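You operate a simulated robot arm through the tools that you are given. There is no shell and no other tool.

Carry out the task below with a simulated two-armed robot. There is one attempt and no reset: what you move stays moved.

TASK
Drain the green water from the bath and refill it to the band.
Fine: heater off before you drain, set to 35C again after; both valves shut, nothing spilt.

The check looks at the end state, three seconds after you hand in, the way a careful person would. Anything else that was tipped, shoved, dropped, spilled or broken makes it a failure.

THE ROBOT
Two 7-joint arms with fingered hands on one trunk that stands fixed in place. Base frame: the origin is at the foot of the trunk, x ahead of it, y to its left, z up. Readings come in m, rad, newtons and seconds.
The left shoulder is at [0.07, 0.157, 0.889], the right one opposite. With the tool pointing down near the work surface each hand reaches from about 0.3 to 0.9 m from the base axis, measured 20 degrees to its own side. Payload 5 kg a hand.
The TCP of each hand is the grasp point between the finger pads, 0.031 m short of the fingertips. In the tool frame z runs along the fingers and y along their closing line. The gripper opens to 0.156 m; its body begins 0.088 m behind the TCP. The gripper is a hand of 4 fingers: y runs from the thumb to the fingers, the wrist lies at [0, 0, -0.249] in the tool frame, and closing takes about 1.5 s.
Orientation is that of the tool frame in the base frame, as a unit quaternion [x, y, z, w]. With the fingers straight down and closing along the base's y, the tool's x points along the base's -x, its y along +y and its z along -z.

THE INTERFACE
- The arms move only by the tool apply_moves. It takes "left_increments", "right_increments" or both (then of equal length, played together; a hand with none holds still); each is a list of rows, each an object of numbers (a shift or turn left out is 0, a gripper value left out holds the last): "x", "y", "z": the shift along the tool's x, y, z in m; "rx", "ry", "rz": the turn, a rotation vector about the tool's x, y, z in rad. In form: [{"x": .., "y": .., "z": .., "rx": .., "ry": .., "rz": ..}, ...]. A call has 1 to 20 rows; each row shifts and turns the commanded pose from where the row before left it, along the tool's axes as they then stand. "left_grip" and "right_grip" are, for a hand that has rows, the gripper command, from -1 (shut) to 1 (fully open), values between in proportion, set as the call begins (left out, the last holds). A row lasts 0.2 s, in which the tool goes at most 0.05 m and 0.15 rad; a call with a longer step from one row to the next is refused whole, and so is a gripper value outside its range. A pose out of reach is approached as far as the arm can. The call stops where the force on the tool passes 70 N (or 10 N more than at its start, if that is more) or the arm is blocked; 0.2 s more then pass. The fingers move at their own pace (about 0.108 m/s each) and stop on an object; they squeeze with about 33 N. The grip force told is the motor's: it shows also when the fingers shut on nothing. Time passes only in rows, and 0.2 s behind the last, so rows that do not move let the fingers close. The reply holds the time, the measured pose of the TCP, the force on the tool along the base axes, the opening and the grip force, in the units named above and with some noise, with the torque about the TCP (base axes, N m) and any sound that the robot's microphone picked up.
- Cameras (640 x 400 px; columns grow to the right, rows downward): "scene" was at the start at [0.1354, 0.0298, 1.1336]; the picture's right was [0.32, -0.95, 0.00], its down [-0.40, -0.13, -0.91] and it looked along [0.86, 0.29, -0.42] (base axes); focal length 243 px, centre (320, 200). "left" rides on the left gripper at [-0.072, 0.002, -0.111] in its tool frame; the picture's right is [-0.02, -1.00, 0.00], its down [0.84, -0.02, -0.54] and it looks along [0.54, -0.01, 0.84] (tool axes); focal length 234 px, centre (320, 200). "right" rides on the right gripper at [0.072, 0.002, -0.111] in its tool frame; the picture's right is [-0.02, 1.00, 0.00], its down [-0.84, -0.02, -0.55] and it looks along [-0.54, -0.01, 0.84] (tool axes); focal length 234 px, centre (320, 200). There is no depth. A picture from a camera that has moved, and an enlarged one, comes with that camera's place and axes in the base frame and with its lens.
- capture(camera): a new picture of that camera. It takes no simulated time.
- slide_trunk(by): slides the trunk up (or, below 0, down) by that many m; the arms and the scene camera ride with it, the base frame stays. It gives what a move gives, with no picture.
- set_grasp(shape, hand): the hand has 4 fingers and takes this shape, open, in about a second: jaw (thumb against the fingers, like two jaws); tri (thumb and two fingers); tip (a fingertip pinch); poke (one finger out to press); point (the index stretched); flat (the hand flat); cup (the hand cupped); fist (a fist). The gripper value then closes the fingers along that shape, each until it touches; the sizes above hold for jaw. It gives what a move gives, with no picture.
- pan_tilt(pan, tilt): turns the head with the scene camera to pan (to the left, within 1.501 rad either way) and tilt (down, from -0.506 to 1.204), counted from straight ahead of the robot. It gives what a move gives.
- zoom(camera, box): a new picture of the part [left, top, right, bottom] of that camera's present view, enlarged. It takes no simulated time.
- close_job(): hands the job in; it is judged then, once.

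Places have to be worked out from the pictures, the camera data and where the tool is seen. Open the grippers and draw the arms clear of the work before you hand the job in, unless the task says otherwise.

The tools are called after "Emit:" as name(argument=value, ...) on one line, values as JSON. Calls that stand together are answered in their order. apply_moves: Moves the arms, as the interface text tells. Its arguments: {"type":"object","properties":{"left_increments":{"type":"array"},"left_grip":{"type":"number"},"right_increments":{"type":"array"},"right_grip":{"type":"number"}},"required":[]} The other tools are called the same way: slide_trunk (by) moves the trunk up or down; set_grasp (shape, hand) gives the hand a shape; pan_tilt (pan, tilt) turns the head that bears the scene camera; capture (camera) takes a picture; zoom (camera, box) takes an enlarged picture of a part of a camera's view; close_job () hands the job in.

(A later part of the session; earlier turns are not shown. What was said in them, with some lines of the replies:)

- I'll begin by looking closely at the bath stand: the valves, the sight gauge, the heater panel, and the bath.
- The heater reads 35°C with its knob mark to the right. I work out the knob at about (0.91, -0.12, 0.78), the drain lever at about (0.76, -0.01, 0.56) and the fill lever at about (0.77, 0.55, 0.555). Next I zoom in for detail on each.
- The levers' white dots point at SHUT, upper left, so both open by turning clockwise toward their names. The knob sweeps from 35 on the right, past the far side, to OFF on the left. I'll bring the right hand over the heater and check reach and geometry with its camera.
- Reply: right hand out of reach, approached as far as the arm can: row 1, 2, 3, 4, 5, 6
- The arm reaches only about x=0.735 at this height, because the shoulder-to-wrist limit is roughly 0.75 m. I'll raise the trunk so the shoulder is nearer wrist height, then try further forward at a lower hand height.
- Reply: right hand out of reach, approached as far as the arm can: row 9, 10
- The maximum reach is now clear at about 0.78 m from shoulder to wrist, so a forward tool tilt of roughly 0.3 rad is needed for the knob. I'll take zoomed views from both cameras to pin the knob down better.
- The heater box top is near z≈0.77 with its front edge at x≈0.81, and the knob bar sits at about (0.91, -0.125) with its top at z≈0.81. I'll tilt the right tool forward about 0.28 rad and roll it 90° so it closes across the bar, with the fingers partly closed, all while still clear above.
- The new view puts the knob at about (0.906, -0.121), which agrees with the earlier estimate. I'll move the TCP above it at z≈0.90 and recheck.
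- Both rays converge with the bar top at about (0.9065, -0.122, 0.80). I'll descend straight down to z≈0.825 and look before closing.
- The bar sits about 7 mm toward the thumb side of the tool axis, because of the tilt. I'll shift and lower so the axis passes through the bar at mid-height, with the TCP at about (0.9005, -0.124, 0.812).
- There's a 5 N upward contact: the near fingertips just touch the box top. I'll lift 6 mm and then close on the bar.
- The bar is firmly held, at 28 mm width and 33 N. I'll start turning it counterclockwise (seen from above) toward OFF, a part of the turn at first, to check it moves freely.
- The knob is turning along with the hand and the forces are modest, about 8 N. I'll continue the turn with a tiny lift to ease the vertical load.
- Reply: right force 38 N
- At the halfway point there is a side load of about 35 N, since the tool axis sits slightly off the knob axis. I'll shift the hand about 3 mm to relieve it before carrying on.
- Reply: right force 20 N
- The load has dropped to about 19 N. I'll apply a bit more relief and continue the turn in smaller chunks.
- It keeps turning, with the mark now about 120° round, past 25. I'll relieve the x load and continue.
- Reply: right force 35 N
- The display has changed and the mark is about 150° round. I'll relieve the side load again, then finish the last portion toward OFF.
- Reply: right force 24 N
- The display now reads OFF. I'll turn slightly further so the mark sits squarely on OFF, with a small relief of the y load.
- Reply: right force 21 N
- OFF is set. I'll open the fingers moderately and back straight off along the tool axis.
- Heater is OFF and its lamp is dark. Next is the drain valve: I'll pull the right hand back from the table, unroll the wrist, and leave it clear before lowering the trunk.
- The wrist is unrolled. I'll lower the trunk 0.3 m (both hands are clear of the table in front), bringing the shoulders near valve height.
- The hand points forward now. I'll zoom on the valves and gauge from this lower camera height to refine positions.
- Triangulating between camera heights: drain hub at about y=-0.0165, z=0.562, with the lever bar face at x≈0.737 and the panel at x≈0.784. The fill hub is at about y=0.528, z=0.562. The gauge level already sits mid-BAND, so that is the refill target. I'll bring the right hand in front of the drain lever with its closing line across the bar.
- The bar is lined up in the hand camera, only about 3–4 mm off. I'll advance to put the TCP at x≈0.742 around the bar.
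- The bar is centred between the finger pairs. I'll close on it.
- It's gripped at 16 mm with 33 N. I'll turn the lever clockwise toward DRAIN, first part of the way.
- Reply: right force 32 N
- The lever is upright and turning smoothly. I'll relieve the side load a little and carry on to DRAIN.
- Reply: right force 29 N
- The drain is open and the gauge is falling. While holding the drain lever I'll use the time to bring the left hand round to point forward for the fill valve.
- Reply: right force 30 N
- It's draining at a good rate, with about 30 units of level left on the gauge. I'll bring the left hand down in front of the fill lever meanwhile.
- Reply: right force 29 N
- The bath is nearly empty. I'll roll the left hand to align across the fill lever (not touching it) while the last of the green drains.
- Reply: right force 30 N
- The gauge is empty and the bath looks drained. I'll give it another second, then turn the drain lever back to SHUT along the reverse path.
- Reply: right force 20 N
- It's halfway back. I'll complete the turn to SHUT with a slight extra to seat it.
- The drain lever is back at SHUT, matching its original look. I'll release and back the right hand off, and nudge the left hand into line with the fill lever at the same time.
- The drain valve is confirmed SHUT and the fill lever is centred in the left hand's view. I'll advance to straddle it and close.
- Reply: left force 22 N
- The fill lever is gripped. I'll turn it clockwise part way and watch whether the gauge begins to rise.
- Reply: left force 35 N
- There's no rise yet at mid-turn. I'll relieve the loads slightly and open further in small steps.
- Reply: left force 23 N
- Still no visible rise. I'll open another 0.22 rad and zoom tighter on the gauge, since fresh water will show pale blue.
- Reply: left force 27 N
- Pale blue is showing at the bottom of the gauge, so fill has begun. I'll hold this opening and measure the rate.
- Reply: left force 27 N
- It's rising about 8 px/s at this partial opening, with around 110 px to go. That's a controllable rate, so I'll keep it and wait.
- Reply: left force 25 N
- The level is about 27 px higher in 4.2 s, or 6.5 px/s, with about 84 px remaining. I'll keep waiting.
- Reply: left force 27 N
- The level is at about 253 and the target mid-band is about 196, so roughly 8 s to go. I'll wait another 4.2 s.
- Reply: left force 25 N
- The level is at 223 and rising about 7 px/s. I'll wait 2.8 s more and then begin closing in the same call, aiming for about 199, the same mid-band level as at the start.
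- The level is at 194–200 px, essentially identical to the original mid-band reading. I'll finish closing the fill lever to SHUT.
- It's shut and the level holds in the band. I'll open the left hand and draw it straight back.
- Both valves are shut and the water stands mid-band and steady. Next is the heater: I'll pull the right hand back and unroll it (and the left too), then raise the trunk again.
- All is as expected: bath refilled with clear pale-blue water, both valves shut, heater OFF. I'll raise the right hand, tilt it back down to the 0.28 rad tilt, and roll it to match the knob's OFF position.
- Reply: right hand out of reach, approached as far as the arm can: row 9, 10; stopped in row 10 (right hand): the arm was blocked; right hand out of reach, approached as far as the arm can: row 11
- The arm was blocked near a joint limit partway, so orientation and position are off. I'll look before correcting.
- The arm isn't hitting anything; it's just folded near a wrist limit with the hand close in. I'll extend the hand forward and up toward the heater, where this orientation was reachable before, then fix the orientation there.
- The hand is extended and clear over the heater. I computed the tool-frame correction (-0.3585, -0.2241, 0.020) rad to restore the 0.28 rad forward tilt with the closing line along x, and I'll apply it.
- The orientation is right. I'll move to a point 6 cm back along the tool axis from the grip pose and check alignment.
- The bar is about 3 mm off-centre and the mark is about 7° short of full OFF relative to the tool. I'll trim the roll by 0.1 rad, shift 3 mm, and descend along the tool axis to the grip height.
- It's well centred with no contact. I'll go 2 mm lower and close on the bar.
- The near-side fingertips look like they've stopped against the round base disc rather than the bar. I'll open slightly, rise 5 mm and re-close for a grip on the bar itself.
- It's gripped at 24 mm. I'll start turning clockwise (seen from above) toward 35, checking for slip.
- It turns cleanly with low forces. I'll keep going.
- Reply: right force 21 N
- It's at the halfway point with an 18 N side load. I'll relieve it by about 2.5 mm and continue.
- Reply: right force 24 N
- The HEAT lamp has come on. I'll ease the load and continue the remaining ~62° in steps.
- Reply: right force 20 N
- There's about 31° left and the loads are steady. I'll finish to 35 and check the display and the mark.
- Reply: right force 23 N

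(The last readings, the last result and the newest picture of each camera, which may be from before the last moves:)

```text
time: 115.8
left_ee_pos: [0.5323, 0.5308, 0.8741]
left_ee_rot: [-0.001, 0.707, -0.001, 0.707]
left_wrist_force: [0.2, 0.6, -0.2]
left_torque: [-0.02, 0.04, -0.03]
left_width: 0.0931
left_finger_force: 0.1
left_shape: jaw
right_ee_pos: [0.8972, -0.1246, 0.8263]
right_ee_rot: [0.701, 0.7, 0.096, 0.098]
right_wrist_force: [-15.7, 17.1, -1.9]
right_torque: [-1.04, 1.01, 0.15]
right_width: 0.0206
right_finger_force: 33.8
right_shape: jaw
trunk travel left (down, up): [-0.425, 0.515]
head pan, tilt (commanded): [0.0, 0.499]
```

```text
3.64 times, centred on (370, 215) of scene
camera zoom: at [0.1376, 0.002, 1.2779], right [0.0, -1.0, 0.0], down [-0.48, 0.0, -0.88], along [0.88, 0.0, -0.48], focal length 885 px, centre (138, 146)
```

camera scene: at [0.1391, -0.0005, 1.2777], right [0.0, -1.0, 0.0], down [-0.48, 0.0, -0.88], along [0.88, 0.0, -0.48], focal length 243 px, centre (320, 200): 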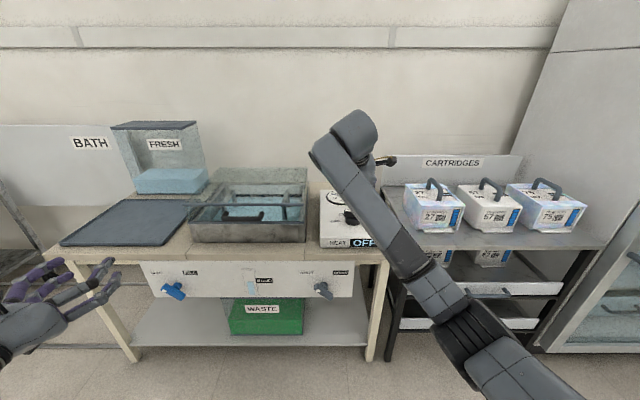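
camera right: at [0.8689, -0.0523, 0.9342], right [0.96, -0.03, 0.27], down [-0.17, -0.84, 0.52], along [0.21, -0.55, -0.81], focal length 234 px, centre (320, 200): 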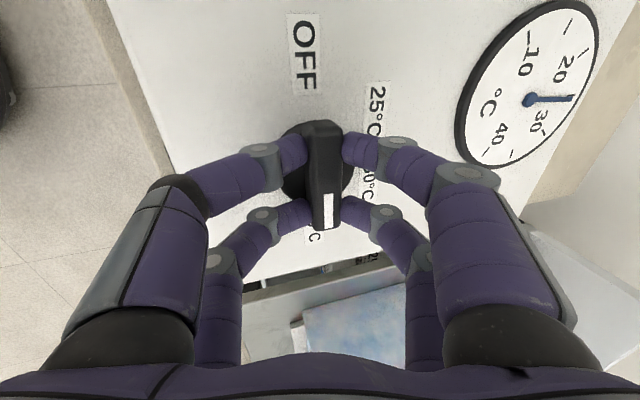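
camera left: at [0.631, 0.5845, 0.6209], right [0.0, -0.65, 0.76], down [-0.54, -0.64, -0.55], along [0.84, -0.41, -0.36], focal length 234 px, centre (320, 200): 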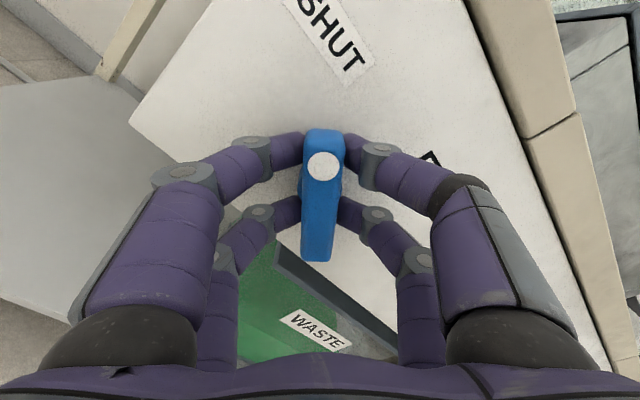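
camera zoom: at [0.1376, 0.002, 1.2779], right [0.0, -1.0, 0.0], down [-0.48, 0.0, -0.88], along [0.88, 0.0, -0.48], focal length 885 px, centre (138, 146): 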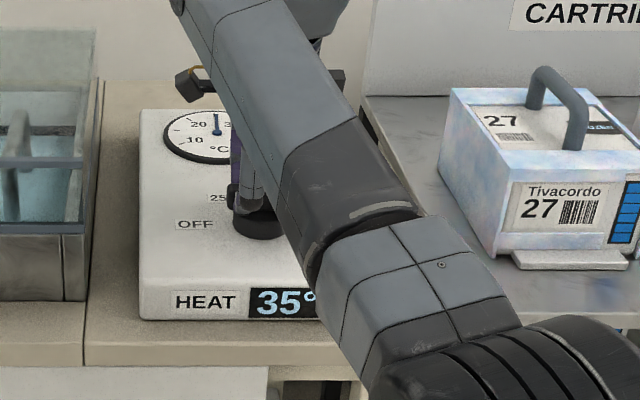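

The display reads 35° again. I'll add a slight extra turn to seat the mark squarely, then open and back off along the tool axis to inspect.

Emit:
apply_moves(right_increments=[{"rz": 0.05}, {}])

Emit:
apply_moves(right_increments=[{}, {}, {}, {"z": -0.01}, {"z": -0.03}, {"z": -0.04}, {}], right_grip=-0.1)

Emit:
capture(camera="right")

Emit:
zoom(camera="scene", box=[300, 160, 440, 270])

```text
time: 116.4
left_ee_pos: [0.5331, 0.532, 0.8742]
left_ee_rot: [-0.002, 0.707, -0.002, 0.707]
left_wrist_force: [1.0, 0.3, -0.1]
left_torque: [-0.01, 0.02, -0.02]
left_width: 0.0931
left_finger_force: 0.1
left_shape: jaw
right_ee_pos: [0.8973, -0.1257, 0.8267]
right_ee_rot: [0.718, 0.682, 0.098, 0.095]
right_wrist_force: [-15.6, 21.0, -0.3]
right_torque: [-0.74, 0.9, 0.78]
right_width: 0.0205
right_finger_force: 32.7
right_shape: jaw
trunk travel left (down, up): [-0.425, 0.515]
head pan, tilt (commanded): [0.0, 0.499]
```

```text
time: 118.0
left_ee_pos: [0.5345, 0.529, 0.8737]
left_ee_rot: [-0.001, 0.708, 0.0, 0.707]
left_wrist_force: [0.8, -0.1, 0.3]
left_torque: [0.01, 0.02, -0.02]
left_width: 0.0932
left_finger_force: 0.1
left_shape: jaw
right_ee_pos: [0.8765, -0.1257, 0.9017]
right_ee_rot: [0.718, 0.682, 0.098, 0.094]
right_wrist_force: [1.3, -0.1, -0.4]
right_torque: [0.0, -0.01, 0.02]
right_width: 0.0695
right_finger_force: 0.1
right_shape: jaw
trunk travel left (down, up): [-0.425, 0.515]
head pan, tilt (commanded): [0.0, 0.499]
```

```text
taken
camera right: at [0.8521, -0.0544, 1.0106], right [0.96, -0.08, 0.27], down [-0.21, -0.83, 0.51], along [0.19, -0.55, -0.82], focal length 234 px, centre (320, 200)
```

right: 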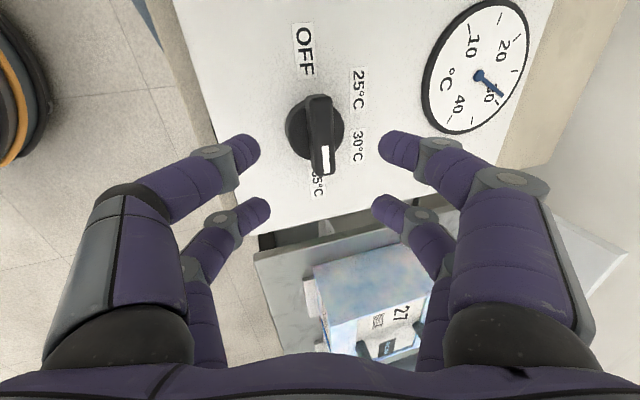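

```text
3.64 times, centred on (370, 215) of scene
camera zoom: at [0.1398, -0.0003, 1.2776], right [0.0, -1.0, 0.0], down [-0.48, 0.0, -0.88], along [0.88, 0.0, -0.48], focal length 885 px, centre (138, 146)
```

zoom: 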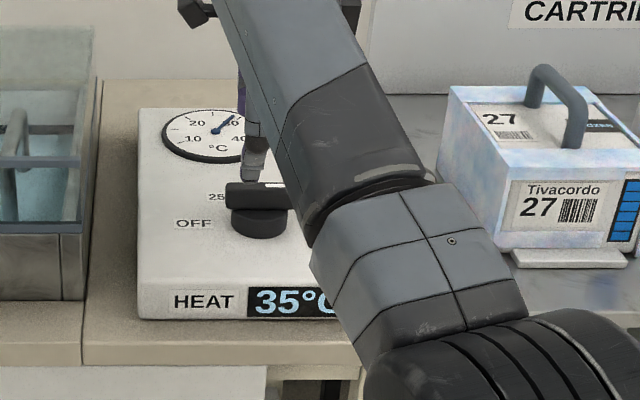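

The mark is on 35°C, the lamp and gauge show it heating, and the display reads 35°C. I'll draw the right arm up and back clear of the table, and open both grippers.

Emit:
apply_moves(right_increments=[{"y": -0.033, "z": -0.03}, {"y": -0.033, "z": -0.03}, {"y": -0.0432, "z": -0.0124}, {"y": -0.0432, "z": -0.0124}, {"y": -0.0432, "z": -0.0124}, {"y": -0.0432, "z": -0.0124}, {"y": -0.0432, "z": -0.0124}, {}])

Emit:
apply_moves(right_increments=[{}, {}, {}, {}], right_grip=1, left_increments=[{"z": -0.03}, {"z": -0.03}, {}, {}], left_grip=1)

Emit:
pan_tilt(pan=0.325, tilt=0.435)

Emit:
capture(camera="scene")

```text
time: 120.0
left_ee_pos: [0.5339, 0.5298, 0.8747]
left_ee_rot: [-0.001, 0.708, 0.0, 0.707]
left_wrist_force: [0.3, -0.1, 0.4]
left_torque: [0.03, -0.02, 0.04]
left_width: 0.0931
left_finger_force: 0.1
left_shape: jaw
right_ee_pos: [0.7302, -0.1672, 0.8528]
right_ee_rot: [0.735, 0.66, 0.09, 0.127]
right_wrist_force: [0.8, 0.2, 0.0]
right_torque: [0.0, 0.01, -0.01]
right_width: 0.0698
right_finger_force: 0.1
right_shape: jaw
right hand out of reach, approached as far as the arm can: row 3, 4, 5, 6, 7
trunk travel left (down, up): [-0.425, 0.515]
head pan, tilt (commanded): [0.0, 0.499]
stopped in row 8 (right hand): the arm was blocked; the commanded pose is now the measured one
```

```text
time: 121.0
left_ee_pos: [0.4742, 0.5304, 0.8745]
left_ee_rot: [-0.002, 0.707, 0.0, 0.707]
left_wrist_force: [-0.5, 0.5, -0.1]
left_torque: [0.0, 0.02, -0.04]
left_width: 0.1561
left_finger_force: 0.0
left_shape: jaw
right_ee_pos: [0.7296, -0.1663, 0.8505]
right_ee_rot: [0.734, 0.661, 0.09, 0.126]
right_wrist_force: [-0.1, -0.2, -0.2]
right_torque: [0.01, -0.01, 0.01]
right_width: 0.1558
right_finger_force: 0.1
right_shape: jaw
trunk travel left (down, up): [-0.425, 0.515]
head pan, tilt (commanded): [0.0, 0.499]
```

```text
time: 121.8
left_ee_pos: [0.4732, 0.5306, 0.8752]
left_ee_rot: [0.0, 0.707, -0.001, 0.707]
left_wrist_force: [-0.7, -0.3, 0.1]
left_torque: [0.01, -0.01, 0.02]
left_width: 0.156
left_finger_force: 0.1
left_shape: jaw
right_ee_pos: [0.729, -0.1657, 0.8493]
right_ee_rot: [0.734, 0.662, 0.089, 0.126]
right_wrist_force: [0.2, -0.3, -1.0]
right_torque: [0.0, 0.0, -0.01]
right_width: 0.1557
right_finger_force: 0.0
right_shape: jaw
trunk travel left (down, up): [-0.425, 0.515]
head pan, tilt (commanded): [0.325, 0.435]
```

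```text
taken
camera scene: at [0.1354, 0.029, 1.2836], right [0.32, -0.95, 0.0], down [-0.4, -0.13, -0.91], along [0.86, 0.29, -0.42], focal length 243 px, centre (320, 200)
```

scene: 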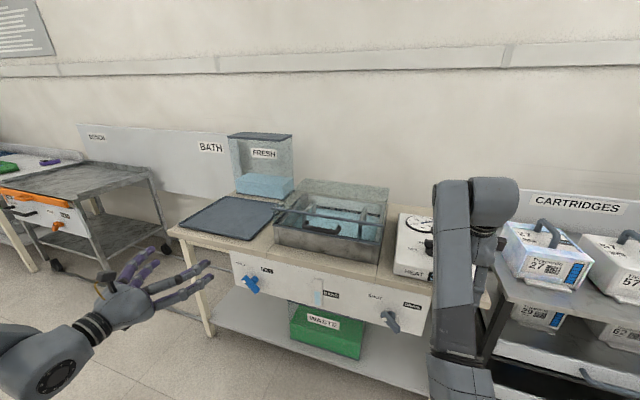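

The right wrist reached a joint limit on the way back; it's free in the air with about zero force, still near the heater's front edge. I'll unroll the wrist first, which frees it, then lift and retreat.

Emit:
apply_moves(right_increments=[{"rz": -0.12}, {"rz": -0.14}, {"rz": -0.14}, {"rz": -0.14}, {"rz": -0.14}, {"rz": -0.14}, {"rz": -0.14}, {"rz": -0.14}, {"rz": -0.14}, {"rz": -0.14}, {"rz": -0.14}, {}])

Emit:
capture(camera="scene")

Emit:
capture(camera="right")

```text
time: 124.4
left_ee_pos: [0.474, 0.5307, 0.8748]
left_ee_rot: [-0.001, 0.707, 0.0, 0.707]
left_wrist_force: [-0.2, 0.1, -0.7]
left_torque: [-0.01, -0.01, -0.03]
left_width: 0.156
left_finger_force: 0.0
left_shape: jaw
right_ee_pos: [0.7298, -0.1667, 0.8508]
right_ee_rot: [0.077, 0.985, -0.023, 0.153]
right_wrist_force: [-0.2, -0.6, 0.4]
right_torque: [0.0, 0.02, 0.01]
right_width: 0.1559
right_finger_force: 0.0
right_shape: jaw
trunk travel left (down, up): [-0.425, 0.515]
head pan, tilt (commanded): [0.325, 0.435]
```

```text
taken
camera scene: at [0.1354, 0.0291, 1.2836], right [0.32, -0.95, 0.0], down [-0.4, -0.13, -0.91], along [0.86, 0.29, -0.42], focal length 243 px, centre (320, 200)
```

scene: 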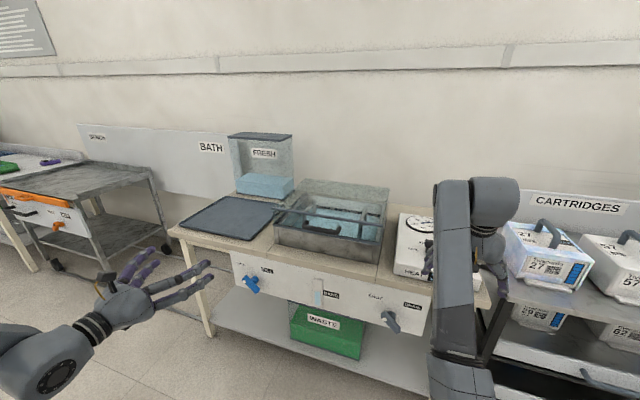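

```text
taken
camera right: at [0.6294, -0.1471, 0.9351], right [0.18, 0.98, -0.01], down [0.62, -0.1, 0.77], along [0.76, -0.15, -0.63], focal length 234 px, centre (320, 200)
```

right: 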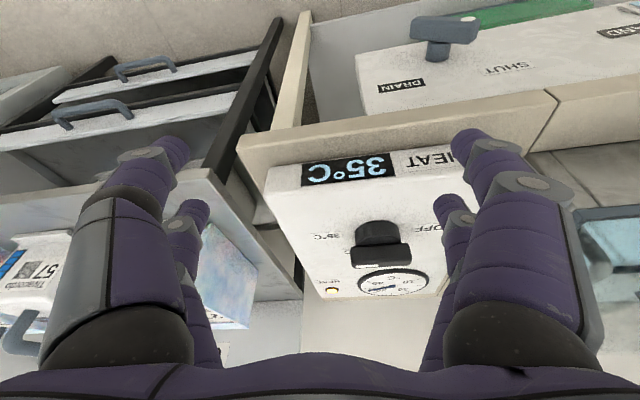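

The panel clearly shows 35°C with the lamp lit. I'll lift the right hand along its axis and pull it back away from the table.

Emit:
apply_moves(right_increments=[{"z": -0.03}, {"z": -0.03}, {"z": -0.03}, {"x": 0.03, "z": -0.01}, {"x": 0.03, "z": -0.01}, {"x": 0.03, "z": -0.01}, {"x": 0.03, "z": -0.01}, {"x": 0.03, "z": -0.01}, {}])

Emit:
capture(camera="scene")

```text
time: 126.6
left_ee_pos: [0.4744, 0.5312, 0.8754]
left_ee_rot: [-0.001, 0.707, 0.0, 0.707]
left_wrist_force: [0.3, 0.1, -0.2]
left_torque: [-0.01, 0.05, 0.01]
left_width: 0.156
left_finger_force: 0.0
left_shape: jaw
right_ee_pos: [0.6883, -0.2201, 0.8363]
right_ee_rot: [0.107, 0.976, -0.071, 0.175]
right_wrist_force: [0.1, -0.8, 0.3]
right_torque: [-0.01, 0.0, 0.03]
right_width: 0.156
right_finger_force: 0.1
right_shape: jaw
right hand out of reach, approached as far as the arm can: row 1, 2, 3, 4, 5, 6, 7, 8
trunk travel left (down, up): [-0.425, 0.515]
head pan, tilt (commanded): [0.325, 0.435]
stopped in row 9 (right hand): the arm was blocked; the commanded pose is now the measured one
```

```text
taken
camera scene: at [0.1353, 0.0286, 1.2836], right [0.32, -0.95, 0.0], down [-0.4, -0.13, -0.91], along [0.86, 0.29, -0.42], focal length 243 px, centre (320, 200)
```

scene: 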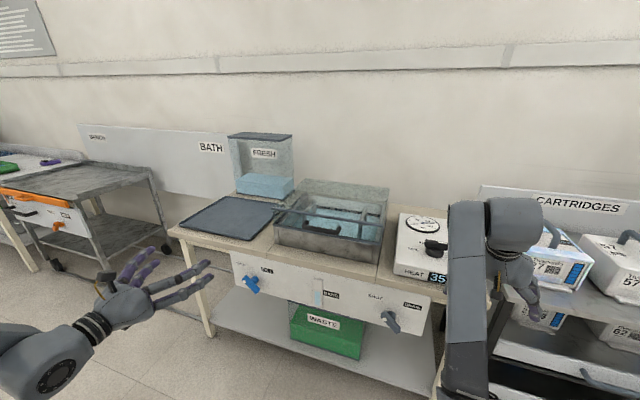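

The limit is wrist flexion while the hand points down close in, and nothing is being touched. I'll tip the tool forward as I withdraw, which eases the wrist.

Emit:
apply_moves(right_increments=[{"ry": -0.14}, {"ry": -0.14}, {"ry": -0.14}, {"ry": -0.14}, {"ry": -0.14}, {"ry": -0.14}, {"z": -0.03}, {"z": -0.03}, {"z": -0.03}, {"z": -0.03}, {}])

Emit:
capture(camera="scene")

```text
time: 129.0
left_ee_pos: [0.4748, 0.5308, 0.8751]
left_ee_rot: [0.0, 0.707, 0.0, 0.707]
left_wrist_force: [0.2, -0.2, -0.5]
left_torque: [0.01, -0.01, 0.01]
left_width: 0.156
left_finger_force: 0.1
left_shape: jaw
right_ee_pos: [0.5809, -0.1848, 0.8788]
right_ee_rot: [0.067, 0.822, -0.103, 0.555]
right_wrist_force: [0.9, 0.7, -0.2]
right_torque: [0.03, 0.01, -0.01]
right_width: 0.1559
right_finger_force: 0.1
right_shape: jaw
trunk travel left (down, up): [-0.425, 0.515]
head pan, tilt (commanded): [0.325, 0.435]
```

```text
taken
camera scene: at [0.1357, 0.029, 1.2836], right [0.32, -0.95, 0.0], down [-0.4, -0.13, -0.91], along [0.86, 0.29, -0.42], focal length 243 px, centre (320, 200)
```

scene: 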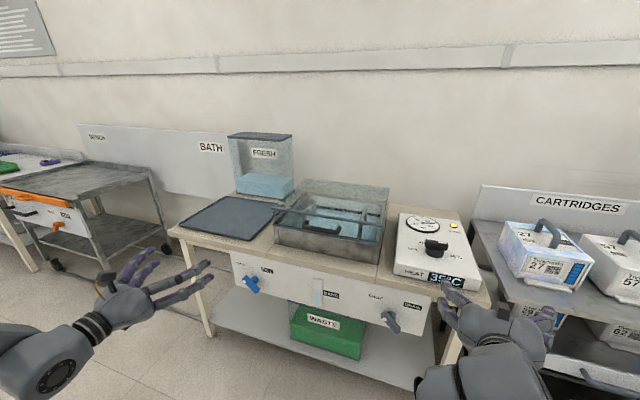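

The right arm is clear now. I'll do a final inspection of the heater, both valves, the gauge, the bath and the floor.

Emit:
zoom(camera="scene", box=[380, 200, 480, 300])

Emit:
zoom(camera="scene", box=[220, 240, 450, 370])

Emit:
zoom(camera="scene", box=[290, 265, 350, 320])

Emit:
zoom(camera="scene", box=[170, 120, 410, 270])

```text
4.00 times, centred on (430, 250) of scene
camera zoom: at [0.1357, 0.029, 1.2836], right [0.32, -0.95, 0.0], down [-0.4, -0.13, -0.91], along [0.86, 0.29, -0.42], focal length 973 px, centre (-120, 0)
```

zoom: 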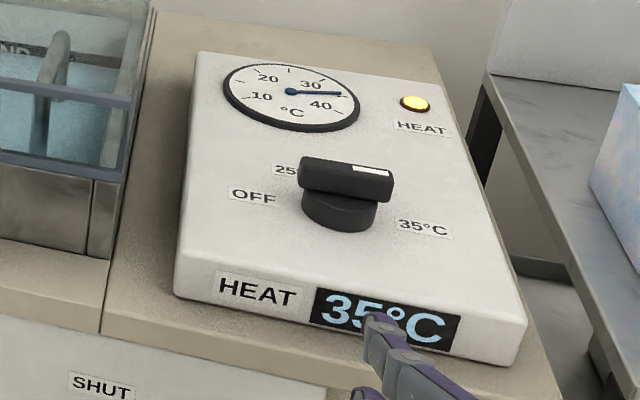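

```text
2.78 times, centred on (335, 305) of scene
camera zoom: at [0.1357, 0.029, 1.2836], right [0.32, -0.95, 0.0], down [-0.4, -0.13, -0.91], along [0.86, 0.29, -0.42], focal length 677 px, centre (278, -92)
```

zoom: 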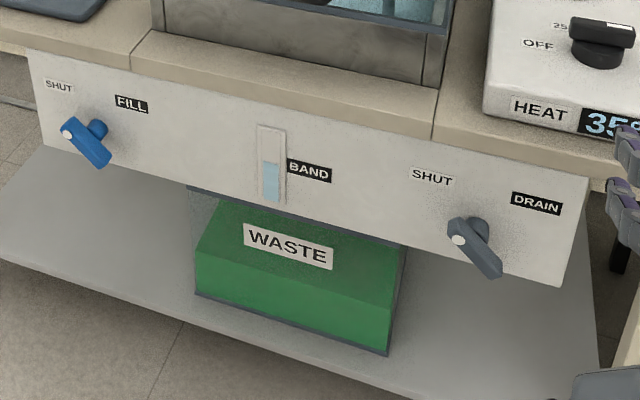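

```text
7.27 times, centred on (320, 292) of scene
camera zoom: at [0.1357, 0.029, 1.2836], right [0.32, -0.95, 0.0], down [-0.4, -0.13, -0.91], along [0.86, 0.29, -0.42], focal length 1770 px, centre (320, -473)
```

zoom: 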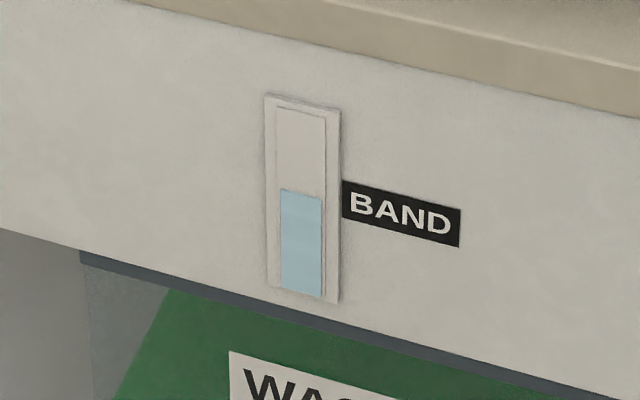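

```text
2.67 times, centred on (290, 195) of scene
camera zoom: at [0.1357, 0.029, 1.2836], right [0.32, -0.95, 0.0], down [-0.4, -0.13, -0.91], along [0.86, 0.29, -0.42], focal length 649 px, centre (400, 213)
```

zoom: 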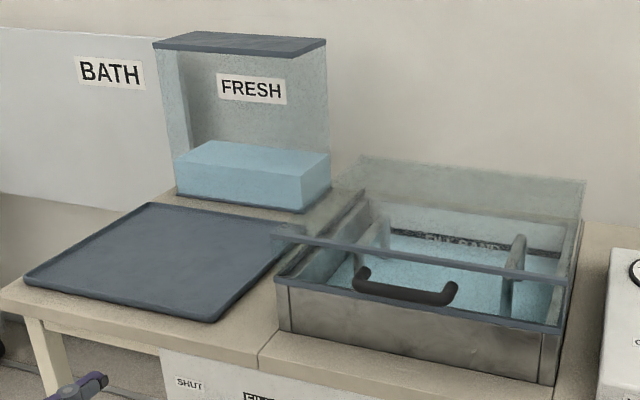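

Everything checks out: heater at 35°C with its lamp lit, both levers on SHUT, clear water mid-band, the green all in WASTE, nothing spilt, and both hands open and clear. I'm handing the job in.

Emit:
close_job()

```text
The job is handed in.
```

I drained the green water from the bath and refilled it with fresh water to the middle of the band. The job is handed in; I don't have the check's result.

- **Heater:** I turned it to OFF before opening the drain and set it back to 35°C after refilling. The display reads 35°C and the heat lamp is lit.
- **Valves:** both the FILL and DRAIN levers are back on SHUT.
- **Water:** the green water went into the WASTE tank and the gauge emptied before I refilled. The level held steady after both valves were shut.
- **Surroundings:** I saw no spill on the table or floor, and nothing else was moved or tipped. The right arm stopped twice at joint limits near the heater, with no contact force either time.

Both hands are open and clear of the table.
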